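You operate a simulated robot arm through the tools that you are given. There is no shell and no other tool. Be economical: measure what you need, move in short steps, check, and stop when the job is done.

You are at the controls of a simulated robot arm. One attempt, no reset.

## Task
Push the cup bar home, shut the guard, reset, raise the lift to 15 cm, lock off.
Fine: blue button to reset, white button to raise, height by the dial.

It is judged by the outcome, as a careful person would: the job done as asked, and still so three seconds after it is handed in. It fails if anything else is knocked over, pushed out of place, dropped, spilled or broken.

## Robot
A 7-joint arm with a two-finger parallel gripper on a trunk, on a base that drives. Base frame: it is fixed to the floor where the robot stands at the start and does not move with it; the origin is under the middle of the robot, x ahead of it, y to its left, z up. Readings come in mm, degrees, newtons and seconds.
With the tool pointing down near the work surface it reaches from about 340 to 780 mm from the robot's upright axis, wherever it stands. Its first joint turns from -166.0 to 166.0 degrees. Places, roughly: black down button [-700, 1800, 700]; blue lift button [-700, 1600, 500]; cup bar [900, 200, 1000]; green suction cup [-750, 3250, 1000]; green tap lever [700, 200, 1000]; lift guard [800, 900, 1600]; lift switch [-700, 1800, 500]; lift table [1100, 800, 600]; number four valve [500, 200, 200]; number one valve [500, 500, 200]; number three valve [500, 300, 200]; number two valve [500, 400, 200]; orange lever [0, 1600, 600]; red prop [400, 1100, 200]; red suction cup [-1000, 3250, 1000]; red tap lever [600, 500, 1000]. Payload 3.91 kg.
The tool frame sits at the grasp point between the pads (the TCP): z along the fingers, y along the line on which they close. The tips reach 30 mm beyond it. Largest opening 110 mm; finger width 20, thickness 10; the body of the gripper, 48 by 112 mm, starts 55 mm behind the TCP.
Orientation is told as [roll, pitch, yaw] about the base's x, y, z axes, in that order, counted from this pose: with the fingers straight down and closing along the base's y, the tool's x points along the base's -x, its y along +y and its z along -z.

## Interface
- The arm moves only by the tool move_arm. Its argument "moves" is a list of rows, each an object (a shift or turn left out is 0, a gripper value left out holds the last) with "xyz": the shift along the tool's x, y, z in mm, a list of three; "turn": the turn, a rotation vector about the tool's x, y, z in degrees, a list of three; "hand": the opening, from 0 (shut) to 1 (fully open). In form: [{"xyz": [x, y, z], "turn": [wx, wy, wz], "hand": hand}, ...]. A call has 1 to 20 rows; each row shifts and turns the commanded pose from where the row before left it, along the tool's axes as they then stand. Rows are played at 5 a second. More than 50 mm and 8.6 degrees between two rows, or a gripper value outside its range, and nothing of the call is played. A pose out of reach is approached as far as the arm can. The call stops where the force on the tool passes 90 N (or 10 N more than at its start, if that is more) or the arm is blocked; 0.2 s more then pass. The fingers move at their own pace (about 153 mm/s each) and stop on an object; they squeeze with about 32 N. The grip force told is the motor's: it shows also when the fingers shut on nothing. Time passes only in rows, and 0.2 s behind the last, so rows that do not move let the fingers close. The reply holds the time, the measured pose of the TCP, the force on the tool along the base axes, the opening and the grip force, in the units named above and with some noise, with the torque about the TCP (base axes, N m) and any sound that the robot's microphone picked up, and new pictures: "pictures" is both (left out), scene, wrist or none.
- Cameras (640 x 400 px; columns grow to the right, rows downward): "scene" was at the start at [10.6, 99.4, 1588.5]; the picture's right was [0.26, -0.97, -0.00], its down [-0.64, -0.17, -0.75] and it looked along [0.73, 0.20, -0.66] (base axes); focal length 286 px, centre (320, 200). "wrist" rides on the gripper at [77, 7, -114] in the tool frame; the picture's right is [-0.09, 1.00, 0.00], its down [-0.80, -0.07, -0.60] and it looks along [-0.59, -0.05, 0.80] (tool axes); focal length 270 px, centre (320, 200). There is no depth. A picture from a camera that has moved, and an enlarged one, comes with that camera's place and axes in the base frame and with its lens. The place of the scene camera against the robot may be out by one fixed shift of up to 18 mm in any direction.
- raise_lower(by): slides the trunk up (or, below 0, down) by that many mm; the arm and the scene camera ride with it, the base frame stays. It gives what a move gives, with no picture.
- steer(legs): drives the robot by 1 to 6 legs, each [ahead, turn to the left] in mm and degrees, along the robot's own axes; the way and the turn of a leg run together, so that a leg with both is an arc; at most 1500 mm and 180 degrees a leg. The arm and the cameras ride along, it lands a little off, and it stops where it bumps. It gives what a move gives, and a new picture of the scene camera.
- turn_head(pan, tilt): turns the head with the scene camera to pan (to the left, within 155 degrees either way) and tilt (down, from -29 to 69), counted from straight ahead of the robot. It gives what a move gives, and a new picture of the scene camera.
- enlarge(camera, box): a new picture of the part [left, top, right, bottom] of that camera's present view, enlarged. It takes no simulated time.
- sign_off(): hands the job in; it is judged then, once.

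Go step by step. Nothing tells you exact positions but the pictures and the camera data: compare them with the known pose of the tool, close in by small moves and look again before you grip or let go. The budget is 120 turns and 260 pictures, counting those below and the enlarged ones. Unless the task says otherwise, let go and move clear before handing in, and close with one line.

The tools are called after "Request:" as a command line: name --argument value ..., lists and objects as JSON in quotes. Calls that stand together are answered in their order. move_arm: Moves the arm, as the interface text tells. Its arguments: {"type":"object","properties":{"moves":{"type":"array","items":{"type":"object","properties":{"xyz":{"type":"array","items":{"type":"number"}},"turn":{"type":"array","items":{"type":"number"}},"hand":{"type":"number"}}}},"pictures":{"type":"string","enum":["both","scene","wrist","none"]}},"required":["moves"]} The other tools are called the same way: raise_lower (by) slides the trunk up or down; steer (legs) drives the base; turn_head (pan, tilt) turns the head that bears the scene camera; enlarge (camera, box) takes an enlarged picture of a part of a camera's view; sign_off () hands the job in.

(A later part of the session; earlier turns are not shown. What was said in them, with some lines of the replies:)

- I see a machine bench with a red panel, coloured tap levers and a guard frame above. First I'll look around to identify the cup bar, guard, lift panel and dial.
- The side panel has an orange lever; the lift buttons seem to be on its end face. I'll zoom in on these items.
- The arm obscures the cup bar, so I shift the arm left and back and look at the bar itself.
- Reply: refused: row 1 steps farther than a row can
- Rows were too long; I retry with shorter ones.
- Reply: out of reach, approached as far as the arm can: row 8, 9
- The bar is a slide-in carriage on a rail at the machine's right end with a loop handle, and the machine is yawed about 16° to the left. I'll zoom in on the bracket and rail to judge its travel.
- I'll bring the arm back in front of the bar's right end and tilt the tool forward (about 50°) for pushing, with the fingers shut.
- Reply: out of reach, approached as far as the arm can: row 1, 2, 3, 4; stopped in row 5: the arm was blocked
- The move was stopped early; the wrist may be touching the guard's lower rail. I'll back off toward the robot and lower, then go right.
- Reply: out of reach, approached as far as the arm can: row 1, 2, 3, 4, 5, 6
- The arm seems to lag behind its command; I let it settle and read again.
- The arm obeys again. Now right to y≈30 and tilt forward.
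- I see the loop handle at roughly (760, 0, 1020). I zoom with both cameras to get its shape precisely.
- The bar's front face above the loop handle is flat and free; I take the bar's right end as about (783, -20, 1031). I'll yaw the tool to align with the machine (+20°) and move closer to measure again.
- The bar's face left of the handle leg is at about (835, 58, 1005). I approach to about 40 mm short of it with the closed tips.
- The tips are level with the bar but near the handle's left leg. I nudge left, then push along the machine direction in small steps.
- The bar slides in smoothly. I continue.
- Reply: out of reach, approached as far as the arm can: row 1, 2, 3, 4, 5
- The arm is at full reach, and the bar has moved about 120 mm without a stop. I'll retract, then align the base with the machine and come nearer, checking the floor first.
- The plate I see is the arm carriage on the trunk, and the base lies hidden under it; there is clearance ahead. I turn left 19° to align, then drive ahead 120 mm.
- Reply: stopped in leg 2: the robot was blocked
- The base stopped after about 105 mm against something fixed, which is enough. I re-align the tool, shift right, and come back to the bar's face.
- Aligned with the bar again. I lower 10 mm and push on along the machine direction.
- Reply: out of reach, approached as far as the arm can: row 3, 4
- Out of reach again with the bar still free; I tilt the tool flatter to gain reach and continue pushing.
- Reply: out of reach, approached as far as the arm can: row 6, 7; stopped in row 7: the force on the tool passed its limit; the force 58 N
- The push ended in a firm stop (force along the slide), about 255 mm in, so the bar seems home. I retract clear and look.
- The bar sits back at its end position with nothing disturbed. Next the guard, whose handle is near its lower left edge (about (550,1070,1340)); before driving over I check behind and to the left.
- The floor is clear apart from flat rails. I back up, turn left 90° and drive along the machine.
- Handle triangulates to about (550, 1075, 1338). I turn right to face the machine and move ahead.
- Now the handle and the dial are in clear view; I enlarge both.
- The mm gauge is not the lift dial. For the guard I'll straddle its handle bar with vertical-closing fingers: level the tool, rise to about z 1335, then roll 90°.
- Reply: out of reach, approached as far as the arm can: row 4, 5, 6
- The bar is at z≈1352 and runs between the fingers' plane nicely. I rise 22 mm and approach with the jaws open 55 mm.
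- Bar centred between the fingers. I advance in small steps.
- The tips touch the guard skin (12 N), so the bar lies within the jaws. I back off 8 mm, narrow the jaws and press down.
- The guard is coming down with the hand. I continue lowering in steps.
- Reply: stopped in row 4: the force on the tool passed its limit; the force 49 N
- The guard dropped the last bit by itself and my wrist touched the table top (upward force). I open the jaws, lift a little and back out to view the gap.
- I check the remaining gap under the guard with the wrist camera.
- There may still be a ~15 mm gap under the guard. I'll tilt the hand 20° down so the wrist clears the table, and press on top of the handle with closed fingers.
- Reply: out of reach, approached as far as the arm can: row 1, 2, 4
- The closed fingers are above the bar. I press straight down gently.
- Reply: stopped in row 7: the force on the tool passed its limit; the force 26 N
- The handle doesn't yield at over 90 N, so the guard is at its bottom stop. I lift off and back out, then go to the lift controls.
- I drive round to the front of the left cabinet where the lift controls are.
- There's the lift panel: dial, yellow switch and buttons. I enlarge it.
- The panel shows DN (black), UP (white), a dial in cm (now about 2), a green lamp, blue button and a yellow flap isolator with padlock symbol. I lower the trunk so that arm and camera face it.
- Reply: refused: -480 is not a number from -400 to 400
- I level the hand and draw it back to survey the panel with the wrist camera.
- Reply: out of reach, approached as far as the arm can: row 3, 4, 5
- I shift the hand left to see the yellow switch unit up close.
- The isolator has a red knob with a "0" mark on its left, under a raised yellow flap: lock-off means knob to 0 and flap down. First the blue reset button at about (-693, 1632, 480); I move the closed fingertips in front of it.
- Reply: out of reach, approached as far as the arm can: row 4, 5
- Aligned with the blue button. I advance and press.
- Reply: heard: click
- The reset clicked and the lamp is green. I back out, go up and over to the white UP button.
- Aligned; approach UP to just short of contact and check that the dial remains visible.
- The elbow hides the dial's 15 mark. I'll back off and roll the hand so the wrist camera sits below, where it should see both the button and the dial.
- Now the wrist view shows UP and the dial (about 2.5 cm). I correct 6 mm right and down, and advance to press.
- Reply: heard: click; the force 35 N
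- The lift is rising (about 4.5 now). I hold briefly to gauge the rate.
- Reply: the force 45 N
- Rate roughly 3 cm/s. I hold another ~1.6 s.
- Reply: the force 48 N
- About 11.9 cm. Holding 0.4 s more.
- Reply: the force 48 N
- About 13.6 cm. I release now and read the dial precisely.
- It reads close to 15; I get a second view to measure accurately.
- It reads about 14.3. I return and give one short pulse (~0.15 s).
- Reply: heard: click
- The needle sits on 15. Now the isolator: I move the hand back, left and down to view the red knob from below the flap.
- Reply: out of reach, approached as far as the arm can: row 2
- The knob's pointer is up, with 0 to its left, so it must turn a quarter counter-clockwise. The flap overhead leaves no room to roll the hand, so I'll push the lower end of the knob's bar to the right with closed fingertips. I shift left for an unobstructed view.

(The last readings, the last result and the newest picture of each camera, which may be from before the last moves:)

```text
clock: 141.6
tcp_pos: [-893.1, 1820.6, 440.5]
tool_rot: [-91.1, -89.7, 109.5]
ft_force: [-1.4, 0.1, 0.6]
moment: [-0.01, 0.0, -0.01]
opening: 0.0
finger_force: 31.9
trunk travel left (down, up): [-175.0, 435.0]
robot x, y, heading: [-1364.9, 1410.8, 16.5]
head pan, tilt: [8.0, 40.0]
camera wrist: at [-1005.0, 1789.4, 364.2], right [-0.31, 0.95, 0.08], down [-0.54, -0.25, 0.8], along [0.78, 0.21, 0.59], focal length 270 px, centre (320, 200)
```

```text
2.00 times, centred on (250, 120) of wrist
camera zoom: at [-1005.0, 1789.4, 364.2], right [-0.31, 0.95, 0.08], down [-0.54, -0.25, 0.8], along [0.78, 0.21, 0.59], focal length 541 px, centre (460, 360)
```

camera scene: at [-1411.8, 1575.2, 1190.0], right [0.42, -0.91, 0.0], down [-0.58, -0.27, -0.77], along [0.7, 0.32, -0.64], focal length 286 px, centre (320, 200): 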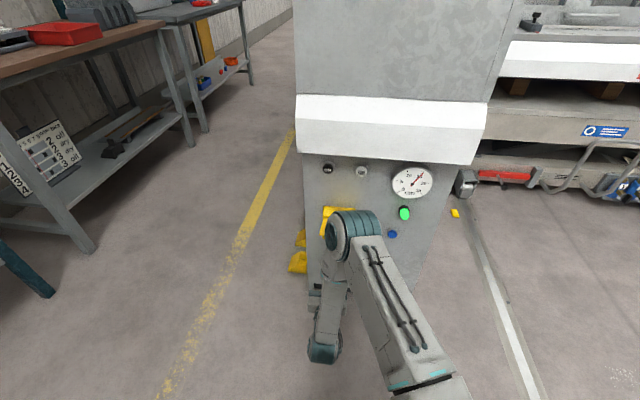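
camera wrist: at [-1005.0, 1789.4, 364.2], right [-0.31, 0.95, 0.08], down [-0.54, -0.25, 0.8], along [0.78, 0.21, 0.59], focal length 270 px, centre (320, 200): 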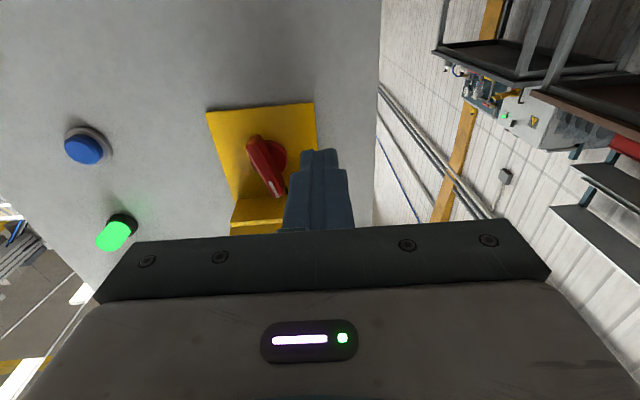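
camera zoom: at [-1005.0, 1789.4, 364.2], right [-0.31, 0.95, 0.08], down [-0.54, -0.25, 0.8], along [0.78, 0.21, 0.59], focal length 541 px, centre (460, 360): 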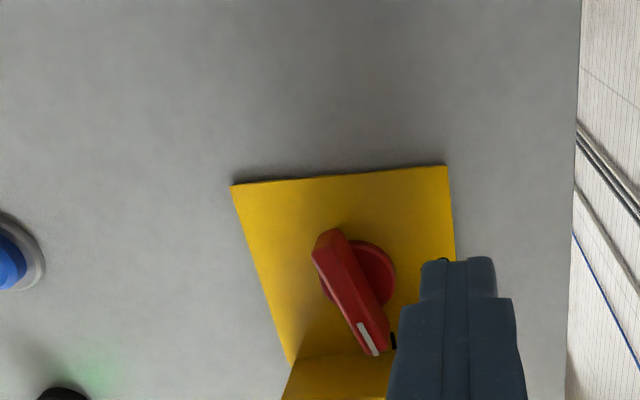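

The knob is clear: pivot about (-756,1808,486), bar vertical, white mark up at 1. I bring the fingertips just left of the bar's lower end.

Request:
move_arm --moves '[{"xyz": [-12, -14, 25]}, {"xyz": [-12, -14, 25]}, {"xyz": [0, 0, 15]}]' --pictures "wrist"

Request:
enlarge --camera "wrist" --box '[180, 20, 400, 220]'

```text
clock: 142.3
tcp_pos: [-822.4, 1814.1, 464.3]
tool_rot: [-88.7, -89.7, 107.1]
ft_force: [0.7, 0.2, -0.6]
moment: [-0.01, 0.02, -0.02]
opening: 0.0
finger_force: 31.5
trunk travel left (down, up): [-175.0, 435.0]
robot x, y, heading: [-1366.6, 1415.3, 16.6]
head pan, tilt: [8.0, 40.0]
camera wrist: at [-935.5, 1783.4, 387.6], right [-0.31, 0.95, 0.08], down [-0.54, -0.25, 0.8], along [0.78, 0.21, 0.59], focal length 270 px, centre (320, 200)
```

wrist: 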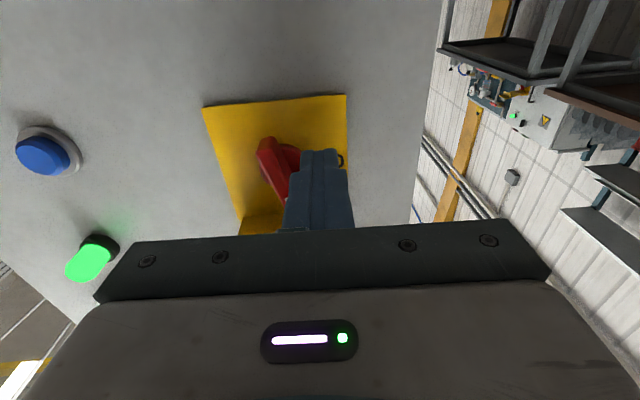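

```text
2.00 times, centred on (290, 120) of wrist
camera zoom: at [-935.5, 1783.4, 387.6], right [-0.31, 0.95, 0.08], down [-0.54, -0.25, 0.8], along [0.78, 0.21, 0.59], focal length 541 px, centre (380, 360)
```

zoom: 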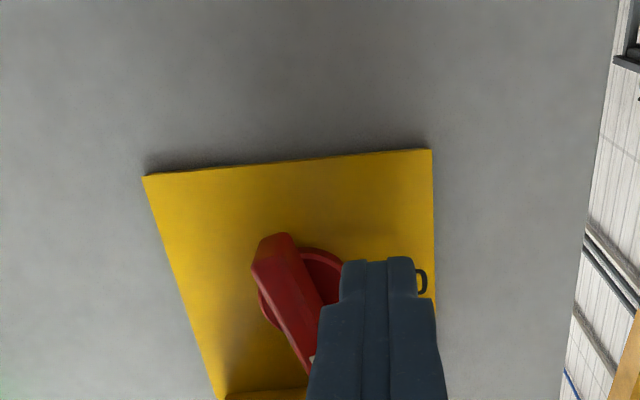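

Good clearance. I go in beside the bar, then sweep it right and round in an arc.

Request:
move_arm --moves '[{"xyz": [0, 0, 22]}, {"xyz": [1, -9, 0]}, {"xyz": [3, -8, 0]}, {"xyz": [1, -7, 0]}]' --pictures "wrist"

Request:
enlarge --camera "wrist" --box '[200, 40, 400, 220]'

```text
clock: 143.3
tcp_pos: [-795.4, 1797.5, 459.7]
tool_rot: [-90.9, -89.7, 109.3]
ft_force: [-0.5, 0.3, -0.9]
moment: [0.01, 0.01, -0.01]
opening: 0.1
finger_force: 32.2
trunk travel left (down, up): [-175.0, 435.0]
robot x, y, heading: [-1365.8, 1410.4, 17.0]
head pan, tilt: [8.0, 40.0]
camera wrist: at [-906.5, 1768.4, 383.3], right [-0.31, 0.95, 0.08], down [-0.54, -0.25, 0.8], along [0.78, 0.21, 0.59], focal length 270 px, centre (320, 200)
```

wrist: 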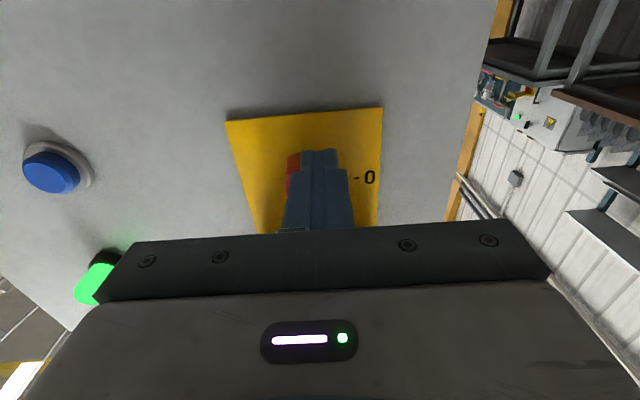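

```text
2.22 times, centred on (300, 130) of wrist
camera zoom: at [-906.5, 1768.4, 383.3], right [-0.31, 0.95, 0.08], down [-0.54, -0.25, 0.8], along [0.78, 0.21, 0.59], focal length 601 px, centre (364, 356)
```

zoom: 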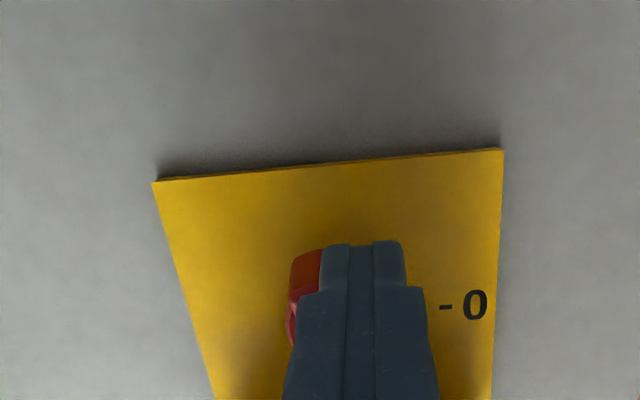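

The panel plane lies about 30 mm deeper than I took it (button contact confirms), so the tips passed in front of the bar. I re-place: left, up, deeper, then sweep again.

Request:
move_arm --moves '[{"xyz": [-14, 26, 0]}, {"xyz": [0, 0, 17]}, {"xyz": [0, 0, 16]}]' --pictures "wrist"

Request:
enlarge --camera "wrist" --box '[160, 40, 400, 240]'

```text
clock: 144.2
tcp_pos: [-770.1, 1836.4, 475.3]
tool_rot: [-94.4, -89.6, 112.8]
ft_force: [0.9, -0.7, -0.2]
moment: [0.02, 0.04, 0.0]
opening: 0.0
finger_force: 31.9
trunk travel left (down, up): [-175.0, 435.0]
robot x, y, heading: [-1364.2, 1411.5, 16.4]
head pan, tilt: [8.0, 40.0]
camera wrist: at [-882.7, 1804.3, 397.6], right [-0.31, 0.95, 0.08], down [-0.54, -0.25, 0.8], along [0.78, 0.21, 0.59], focal length 270 px, centre (320, 200)
```

wrist: 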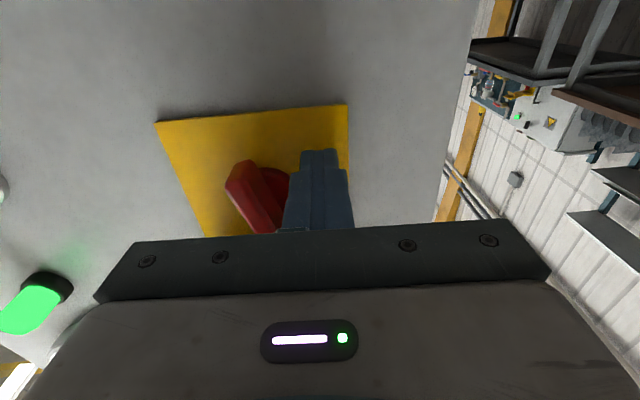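

```text
2.00 times, centred on (280, 140) of wrist
camera zoom: at [-882.7, 1804.3, 397.6], right [-0.31, 0.95, 0.08], down [-0.54, -0.25, 0.8], along [0.78, 0.21, 0.59], focal length 541 px, centre (400, 320)
```

zoom: 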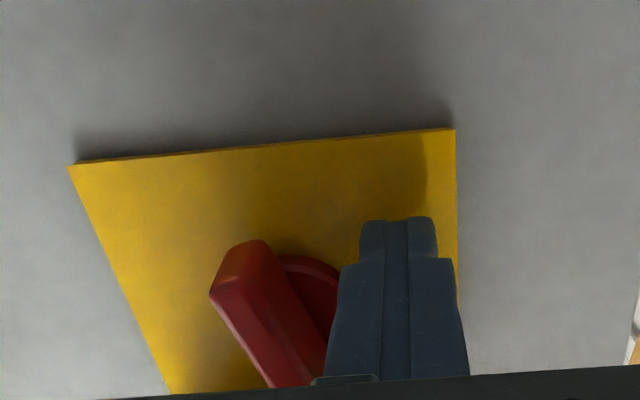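

The tips are now beside the bar and deep enough. Sweep begins.

Request:
move_arm --moves '[{"xyz": [0, -12, 0]}, {"xyz": [2, -8, 0]}, {"xyz": [5, -12, 0]}, {"xyz": [-1, -9, 0]}]' --pictures "wrist"

Request:
enlarge --camera "wrist" --box '[160, 40, 400, 240]'

```text
clock: 145.2
tcp_pos: [-757.0, 1795.3, 467.4]
tool_rot: [-91.3, -89.6, 109.8]
ft_force: [-7.8, 1.0, 1.9]
moment: [-0.06, -0.04, -0.11]
opening: 0.1
finger_force: 32.7
trunk travel left (down, up): [-175.0, 435.0]
robot x, y, heading: [-1367.9, 1413.7, 16.9]
head pan, tilt: [8.0, 40.0]
camera wrist: at [-870.2, 1764.2, 391.5], right [-0.31, 0.95, 0.08], down [-0.54, -0.25, 0.8], along [0.78, 0.21, 0.59], focal length 270 px, centre (320, 200)
```

wrist: 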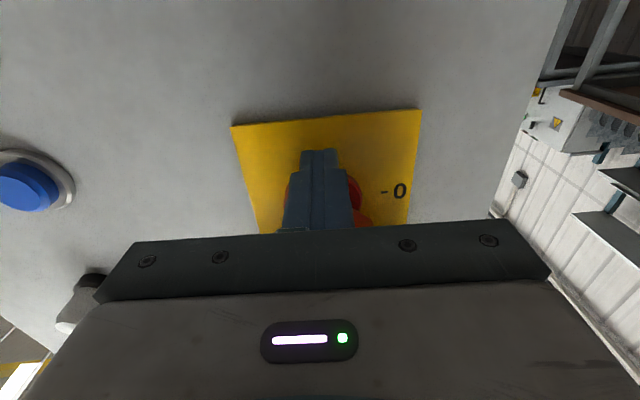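

```text
2.00 times, centred on (280, 140) of wrist
camera zoom: at [-870.2, 1764.2, 391.5], right [-0.31, 0.95, 0.08], down [-0.54, -0.25, 0.8], along [0.78, 0.21, 0.59], focal length 541 px, centre (400, 320)
```

zoom: 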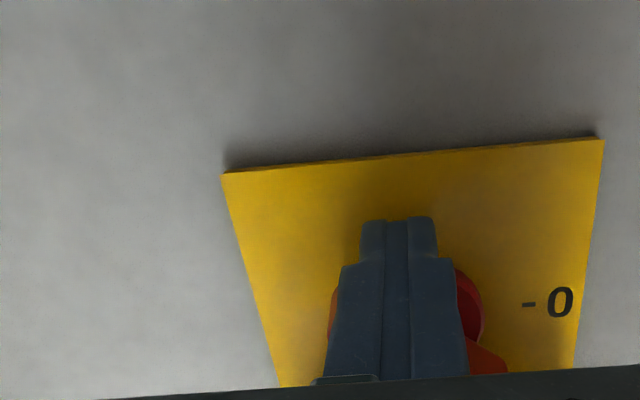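

The knob is turning and the green lamp has gone out. I finish the arc.

Request:
move_arm --moves '[{"xyz": [-3, -7, 0]}, {"xyz": [-6, -6, 0]}, {"xyz": [-8, -4, 0]}, {"xyz": [-5, 0, 0]}]' --pictures "none"

Request:
move_arm --moves '[{"xyz": [8, 0, 0]}, {"xyz": [0, 0, -30]}, {"xyz": [5, -20, -40]}, {"xyz": [10, -30, -20]}]' --pictures "wrist"

Request:
enlarge --camera "wrist" --box '[260, 20, 480, 220]'

```text
clock: 146.2
tcp_pos: [-753.8, 1778.3, 476.6]
tool_rot: [-21.7, -88.1, 40.1]
ft_force: [11.7, 4.3, -60.8]
moment: [-1.16, 1.65, -0.11]
opening: 0.0
finger_force: 31.9
trunk travel left (down, up): [-175.0, 435.0]
robot x, y, heading: [-1365.8, 1412.6, 16.5]
head pan, tilt: [8.0, 40.0]
```

```text
clock: 147.2
tcp_pos: [-823.5, 1702.5, 469.7]
tool_rot: [-108.8, -89.6, 127.3]
ft_force: [0.3, -0.4, -0.7]
moment: [0.01, -0.05, 0.0]
opening: 0.0
finger_force: 31.6
trunk travel left (down, up): [-175.0, 435.0]
robot x, y, heading: [-1366.8, 1412.5, 16.7]
head pan, tilt: [8.0, 40.0]
camera wrist: at [-935.4, 1672.8, 392.7], right [-0.31, 0.95, 0.08], down [-0.55, -0.25, 0.8], along [0.78, 0.21, 0.59], focal length 270 px, centre (320, 200)
```

wrist: 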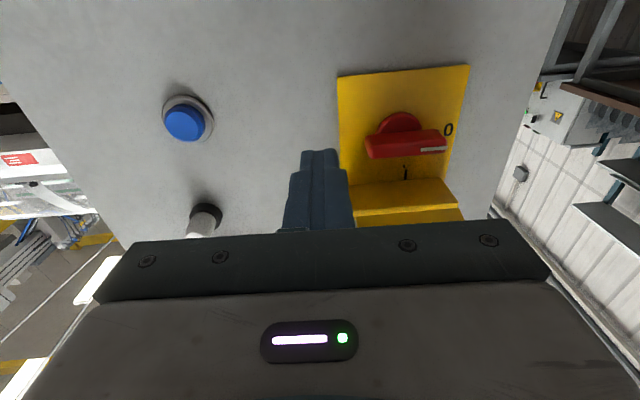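

```text
2.00 times, centred on (370, 120) of wrist
camera zoom: at [-935.4, 1672.8, 392.7], right [-0.31, 0.95, 0.08], down [-0.55, -0.25, 0.8], along [0.78, 0.21, 0.59], focal length 541 px, centre (220, 360)
```

zoom: 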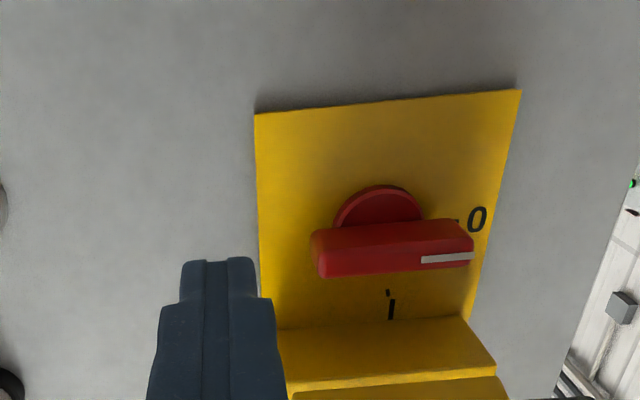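

Knob is at 0 with the lamp off. Next the flap: I raise the hand to the right of it and look from above.

Request:
move_arm --moves '[{"xyz": [0, -20, -40]}, {"xyz": [-45, -10, 0]}, {"xyz": [-48, 0, 0]}, {"xyz": [-48, 0, 0]}, {"xyz": [-48, 0, 0]}, {"xyz": [-40, 0, 0]}]' --pictures "scene"

Request:
enlarge --camera "scene" --box '[290, 150, 450, 270]'

```text
clock: 148.6
tcp_pos: [-851.2, 1663.7, 696.9]
tool_rot: [-79.4, -89.6, 97.7]
ft_force: [0.1, 0.0, -1.2]
moment: [0.0, -0.02, -0.02]
opening: 0.0
finger_force: 31.7
trunk travel left (down, up): [-175.0, 435.0]
robot x, y, heading: [-1366.1, 1411.9, 16.5]
head pan, tilt: [8.0, 40.0]
camera scene: at [-1411.6, 1575.7, 1189.8], right [0.42, -0.91, 0.0], down [-0.58, -0.27, -0.77], along [0.7, 0.32, -0.64], focal length 286 px, centre (320, 200)
```

scene: 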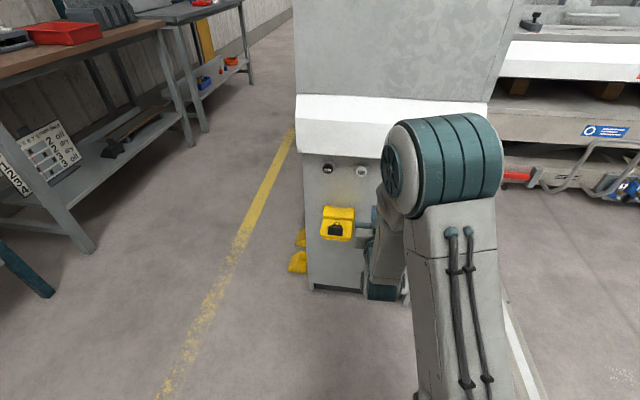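

```text
3.33 times, centred on (370, 210) of scene
camera zoom: at [-1411.6, 1575.7, 1189.8], right [0.42, -0.91, 0.0], down [-0.58, -0.27, -0.77], along [0.7, 0.32, -0.64], focal length 955 px, centre (153, 167)
```

zoom: 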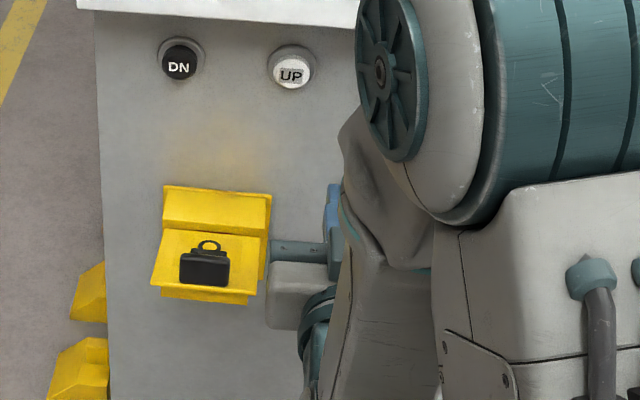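

I roll the hand so the wrist camera looks at the flap from the right side.

Request:
move_arm --moves '[{"xyz": [40, 0, -20], "turn": [0, 0, -8.2]}, {"turn": [0, 0, -8.2]}, {"turn": [0, 0, -8.2]}, {"turn": [0, 0, -8.2]}, {"turn": [0, 0, -8.2]}, {"turn": [0, 0, -8.2]}, {"turn": [0, 0, -8.2]}, {"turn": [0, 0, -8.2]}, {"turn": [0, 0, -8.2]}, {"turn": [0, 0, -8.2]}, {"turn": [0, 0, -8]}]' --pictures "wrist"

Request:
enlarge --camera "wrist" --box '[230, 0, 520, 230]'

```text
clock: 150.9
tcp_pos: [-869.8, 1657.0, 657.0]
tool_rot: [-90.0, 0.5, 108.4]
ft_force: [0.1, -0.5, 1.1]
moment: [-0.01, 0.03, 0.01]
opening: 0.0
finger_force: 31.7
trunk travel left (down, up): [-175.0, 435.0]
robot x, y, heading: [-1369.3, 1413.9, 16.7]
head pan, tilt: [8.0, 40.0]
camera wrist: at [-956.7, 1546.9, 651.5], right [-0.03, 0.07, -1.0], down [-0.82, 0.57, 0.06], along [0.58, 0.82, 0.05], focal length 270 px, centre (320, 200)
```

wrist: 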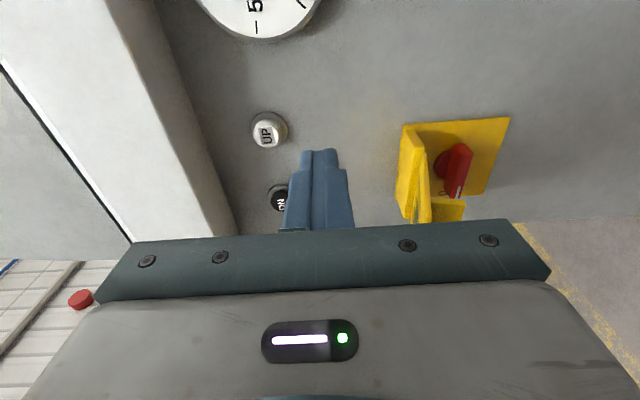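

```text
1.74 times, centred on (375, 115) of wrist
camera zoom: at [-956.7, 1546.9, 651.5], right [-0.03, 0.07, -1.0], down [-0.82, 0.57, 0.06], along [0.58, 0.82, 0.05], focal length 470 px, centre (224, 348)
```

zoom: 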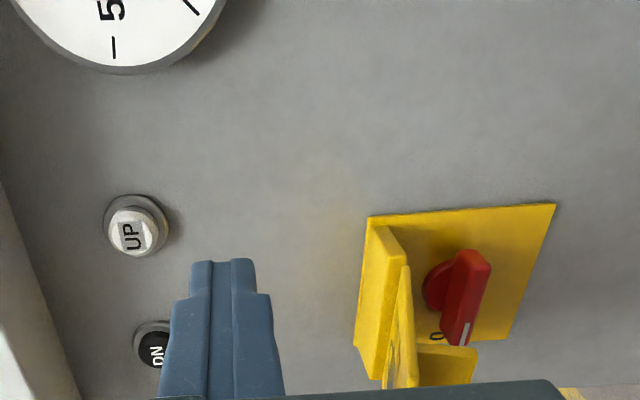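

Now clear: the yellow lid is hinged at its top block (z≈558), standing outwards and slightly up, to be swung down over the knob. I position the closed fingers above the lid's right-hand strip, beside the padlock.

Request:
move_arm --moves '[{"xyz": [-38, 0, 0]}, {"xyz": [-38, 0, 0]}, {"xyz": [0, 15, 32]}]' --pictures "both"

Request:
enlarge --camera "scene" --box '[290, 150, 420, 270]'

```text
clock: 151.8
tcp_pos: [-864.1, 1736.2, 640.0]
tool_rot: [-90.1, 0.4, 108.3]
ft_force: [0.6, -0.6, 0.7]
moment: [0.04, -0.01, 0.02]
opening: 0.2
finger_force: 32.0
trunk travel left (down, up): [-175.0, 435.0]
robot x, y, heading: [-1366.3, 1407.2, 16.6]
head pan, tilt: [8.0, 40.0]
camera scene: at [-1412.1, 1575.3, 1190.0], right [0.42, -0.91, 0.0], down [-0.58, -0.27, -0.77], along [0.7, 0.32, -0.64], focal length 286 px, centre (320, 200)
camera wrist: at [-949.4, 1628.1, 634.5], right [-0.02, 0.08, -1.0], down [-0.82, 0.57, 0.06], along [0.58, 0.82, 0.05], focal length 270 px, centre (320, 200)
```

scene: 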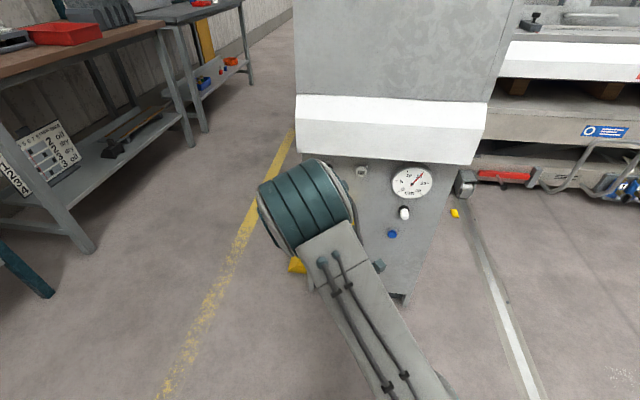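
wrist: 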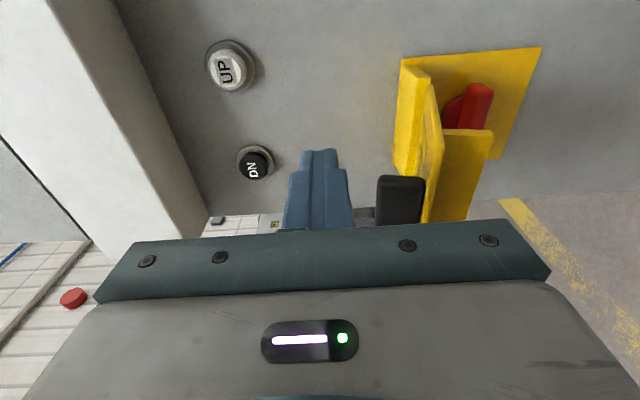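

```text
3.33 times, centred on (355, 210) of scene
camera zoom: at [-1412.1, 1575.3, 1190.0], right [0.42, -0.91, 0.0], down [-0.58, -0.27, -0.77], along [0.7, 0.32, -0.64], focal length 955 px, centre (203, 167)
```

zoom: 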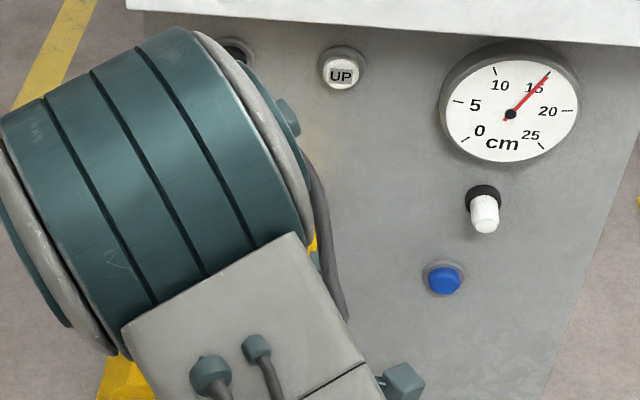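

The dial still shows 15. Fingers are over the lid strip; I shift 4 mm right and press down stepwise.

Request:
move_arm --moves '[{"xyz": [4, 20, 0]}, {"xyz": [0, 18, 0]}, {"xyz": [0, 10, 0]}, {"xyz": [0, 10, 0]}, {"xyz": [0, 10, 0]}]' --pictures "wrist"

```text
clock: 152.9
tcp_pos: [-862.7, 1735.0, 572.8]
tool_rot: [-90.1, 0.4, 108.3]
ft_force: [0.1, -0.1, 0.8]
moment: [0.01, 0.0, -0.03]
opening: 0.0
finger_force: 32.2
trunk travel left (down, up): [-175.0, 435.0]
robot x, y, heading: [-1365.0, 1412.6, 16.8]
head pan, tilt: [8.0, 40.0]
camera wrist: at [-948.6, 1625.5, 567.4], right [-0.03, 0.08, -1.0], down [-0.82, 0.57, 0.07], along [0.58, 0.82, 0.05], focal length 270 px, centre (320, 200)
```

wrist: 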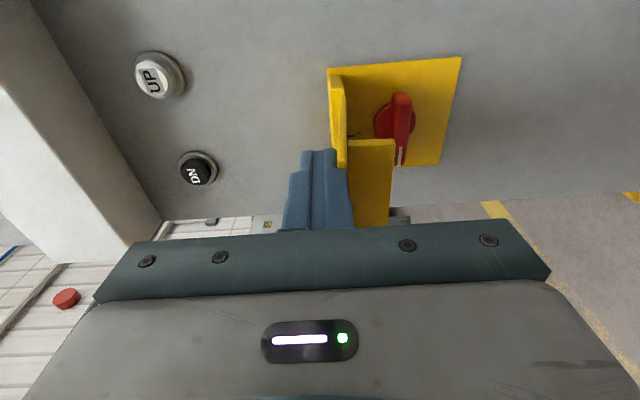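

The lid is following down. I continue.

Request:
move_arm --moves '[{"xyz": [0, 14, 0]}, {"xyz": [0, 14, 0]}, {"xyz": [0, 14, 0]}, {"xyz": [0, 14, 0]}]' --pictures "wrist"

```text
clock: 153.9
tcp_pos: [-863.5, 1734.6, 518.9]
tool_rot: [-90.0, 0.4, 108.4]
ft_force: [0.0, 0.2, 0.3]
moment: [0.01, 0.01, -0.02]
opening: 0.3
finger_force: 31.7
trunk travel left (down, up): [-175.0, 435.0]
robot x, y, heading: [-1363.9, 1414.4, 16.5]
head pan, tilt: [8.0, 40.0]
camera wrist: at [-948.3, 1625.2, 512.5], right [-0.03, 0.08, -1.0], down [-0.82, 0.57, 0.07], along [0.58, 0.82, 0.05], focal length 270 px, centre (320, 200)
```

wrist: 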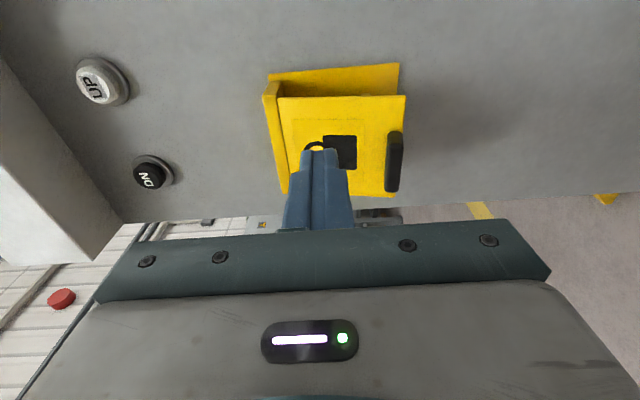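

The lid has dropped over the knob. I look closely to see whether it is fully shut.

Request:
enlarge --camera "wrist" --box '[220, 30, 460, 230]'

```text
2.00 times, centred on (340, 130) of wrist
camera zoom: at [-948.3, 1625.2, 512.5], right [-0.03, 0.08, -1.0], down [-0.82, 0.57, 0.07], along [0.58, 0.82, 0.05], focal length 541 px, centre (280, 340)
```

zoom: 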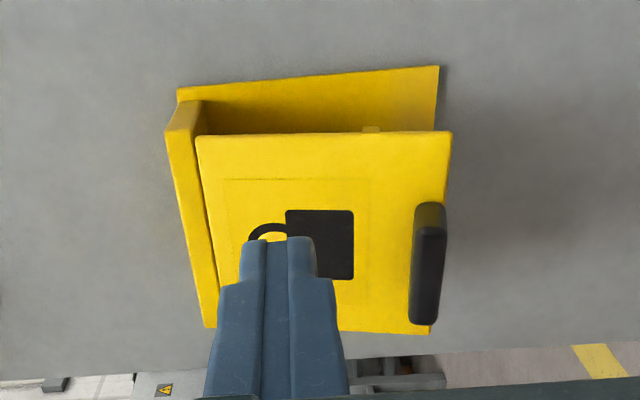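

The lid hangs closed but its lower edge may not be fully home. I press its lower part gently toward the panel.

Request:
move_arm --moves '[{"xyz": [0, 0, -30]}, {"xyz": [-32, 25, 0]}, {"xyz": [0, 18, 0]}, {"xyz": [0, 0, 30]}, {"xyz": [0, 0, 25]}, {"xyz": [0, 0, 12]}, {"xyz": [0, 0, 8]}, {"xyz": [0, 0, 8]}]' --pictures "wrist"

```text
clock: 155.8
tcp_pos: [-821.1, 1782.1, 474.2]
tool_rot: [-90.1, 0.5, 108.4]
ft_force: [0.1, 0.2, -0.7]
moment: [0.03, -0.01, -0.01]
opening: 0.0
finger_force: 31.9
trunk travel left (down, up): [-175.0, 435.0]
robot x, y, heading: [-1366.9, 1413.7, 16.9]
head pan, tilt: [8.0, 40.0]
camera wrist: at [-907.7, 1673.2, 468.6], right [-0.03, 0.08, -1.0], down [-0.82, 0.57, 0.06], along [0.58, 0.82, 0.05], focal length 270 px, centre (320, 200)
```

wrist: 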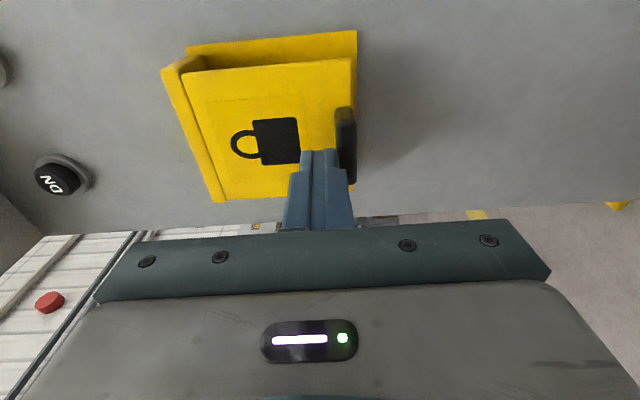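

Request:
move_arm --moves '[{"xyz": [0, 0, 8]}, {"xyz": [0, 0, 8]}, {"xyz": [0, 0, 6]}, {"xyz": [0, 0, 5]}]' --pictures "wrist"

Request:
enlarge --camera "wrist" --box '[120, 10, 400, 230]'

```text
clock: 156.8
tcp_pos: [-798.3, 1789.6, 474.3]
tool_rot: [-89.9, 0.4, 108.4]
ft_force: [-22.0, -10.4, 3.1]
moment: [0.25, -0.01, -0.33]
opening: 0.1
finger_force: 32.1
trunk travel left (down, up): [-175.0, 435.0]
robot x, y, heading: [-1371.3, 1411.9, 16.5]
head pan, tilt: [8.0, 40.0]
camera wrist: at [-884.0, 1680.3, 468.9], right [-0.03, 0.08, -1.0], down [-0.82, 0.57, 0.07], along [0.58, 0.82, 0.05], focal length 270 px, centre (320, 200)
```

wrist: 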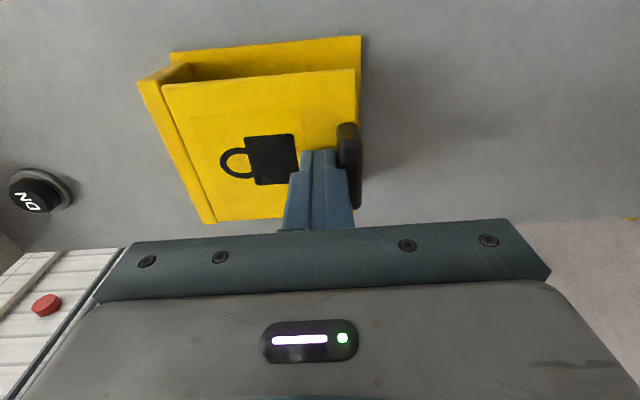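

```text
1.82 times, centred on (260, 120) of wrist
camera zoom: at [-884.0, 1680.3, 468.9], right [-0.03, 0.08, -1.0], down [-0.82, 0.57, 0.07], along [0.58, 0.82, 0.05], focal length 491 px, centre (429, 346)
```

zoom: 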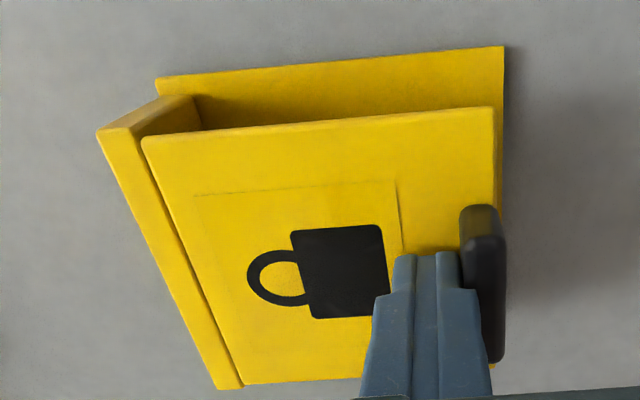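

Firm contact at 24 N with the lid parallel to its plate. One slight extra push, then I back out and check everything.

Request:
move_arm --moves '[{"xyz": [0, 0, 4]}, {"xyz": [0, 0, -25]}, {"xyz": [0, 0, -45]}, {"xyz": [0, 0, -45]}, {"xyz": [40, 0, -20]}, {"xyz": [45, 0, 0]}, {"xyz": [45, 0, 0]}, {"xyz": [45, 0, 0]}]' --pictures "both"

Request:
enlarge --camera "scene" --box '[290, 140, 450, 270]'

```text
clock: 158.6
tcp_pos: [-866.0, 1583.3, 476.4]
tool_rot: [-90.0, 0.4, 108.4]
ft_force: [-1.1, 0.5, 0.4]
moment: [-0.02, -0.02, -0.01]
opening: 0.0
finger_force: 32.2
trunk travel left (down, up): [-175.0, 435.0]
robot x, y, heading: [-1365.0, 1414.0, 16.8]
head pan, tilt: [8.0, 40.0]
camera scene: at [-1412.1, 1575.6, 1189.9], right [0.42, -0.91, 0.0], down [-0.58, -0.27, -0.77], along [0.7, 0.32, -0.64], focal length 286 px, centre (320, 200)
camera wrist: at [-952.3, 1473.0, 470.1], right [-0.03, 0.08, -1.0], down [-0.82, 0.57, 0.07], along [0.58, 0.82, 0.05], focal length 270 px, centre (320, 200)
```

scene: 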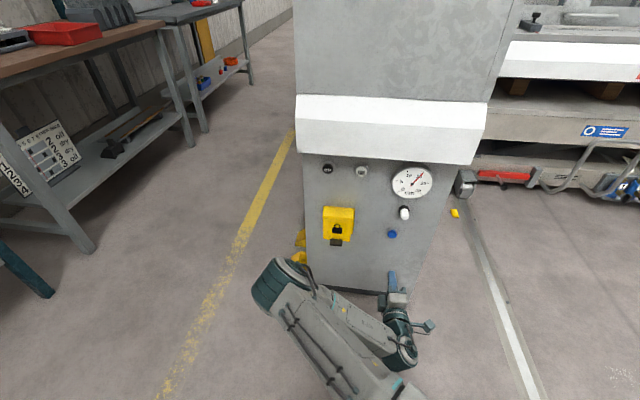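
wrist: 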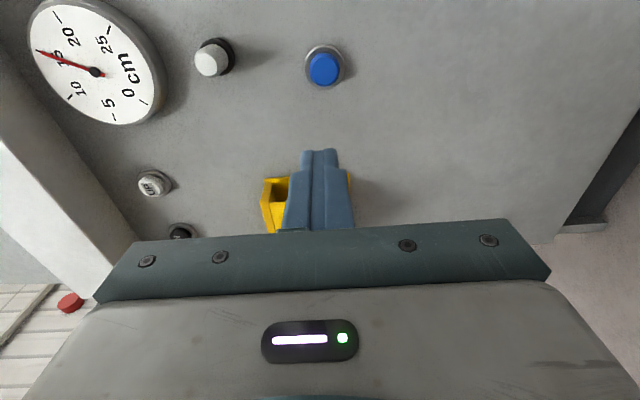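

```text
3.08 times, centred on (370, 205) of scene
camera zoom: at [-1412.1, 1575.6, 1189.9], right [0.42, -0.91, 0.0], down [-0.58, -0.27, -0.77], along [0.7, 0.32, -0.64], focal length 881 px, centre (166, 185)
```

zoom: 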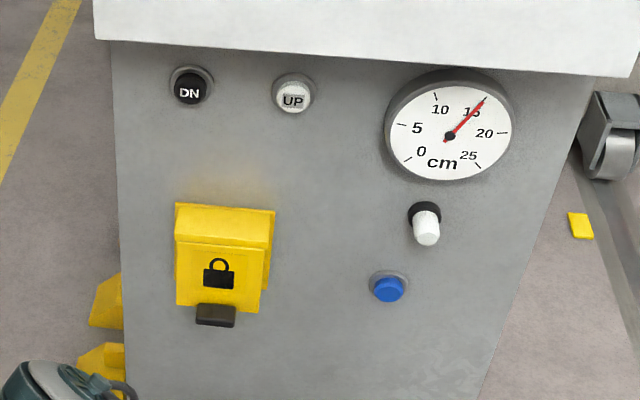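

The lid is shut over the knob at 0, the lamp is out and the dial stands at 15. The lift ran only after the reset, so the bar and guard interlocks must be satisfied; the hand is clear and I hand in.

Request:
sign_off

```text
The job is handed in.
```

The job is handed in: the cup bar is pushed home, the guard is shut, the blue reset is pressed, the lift is at 15 cm by the dial, and the isolator is at 0 with its lid closed.
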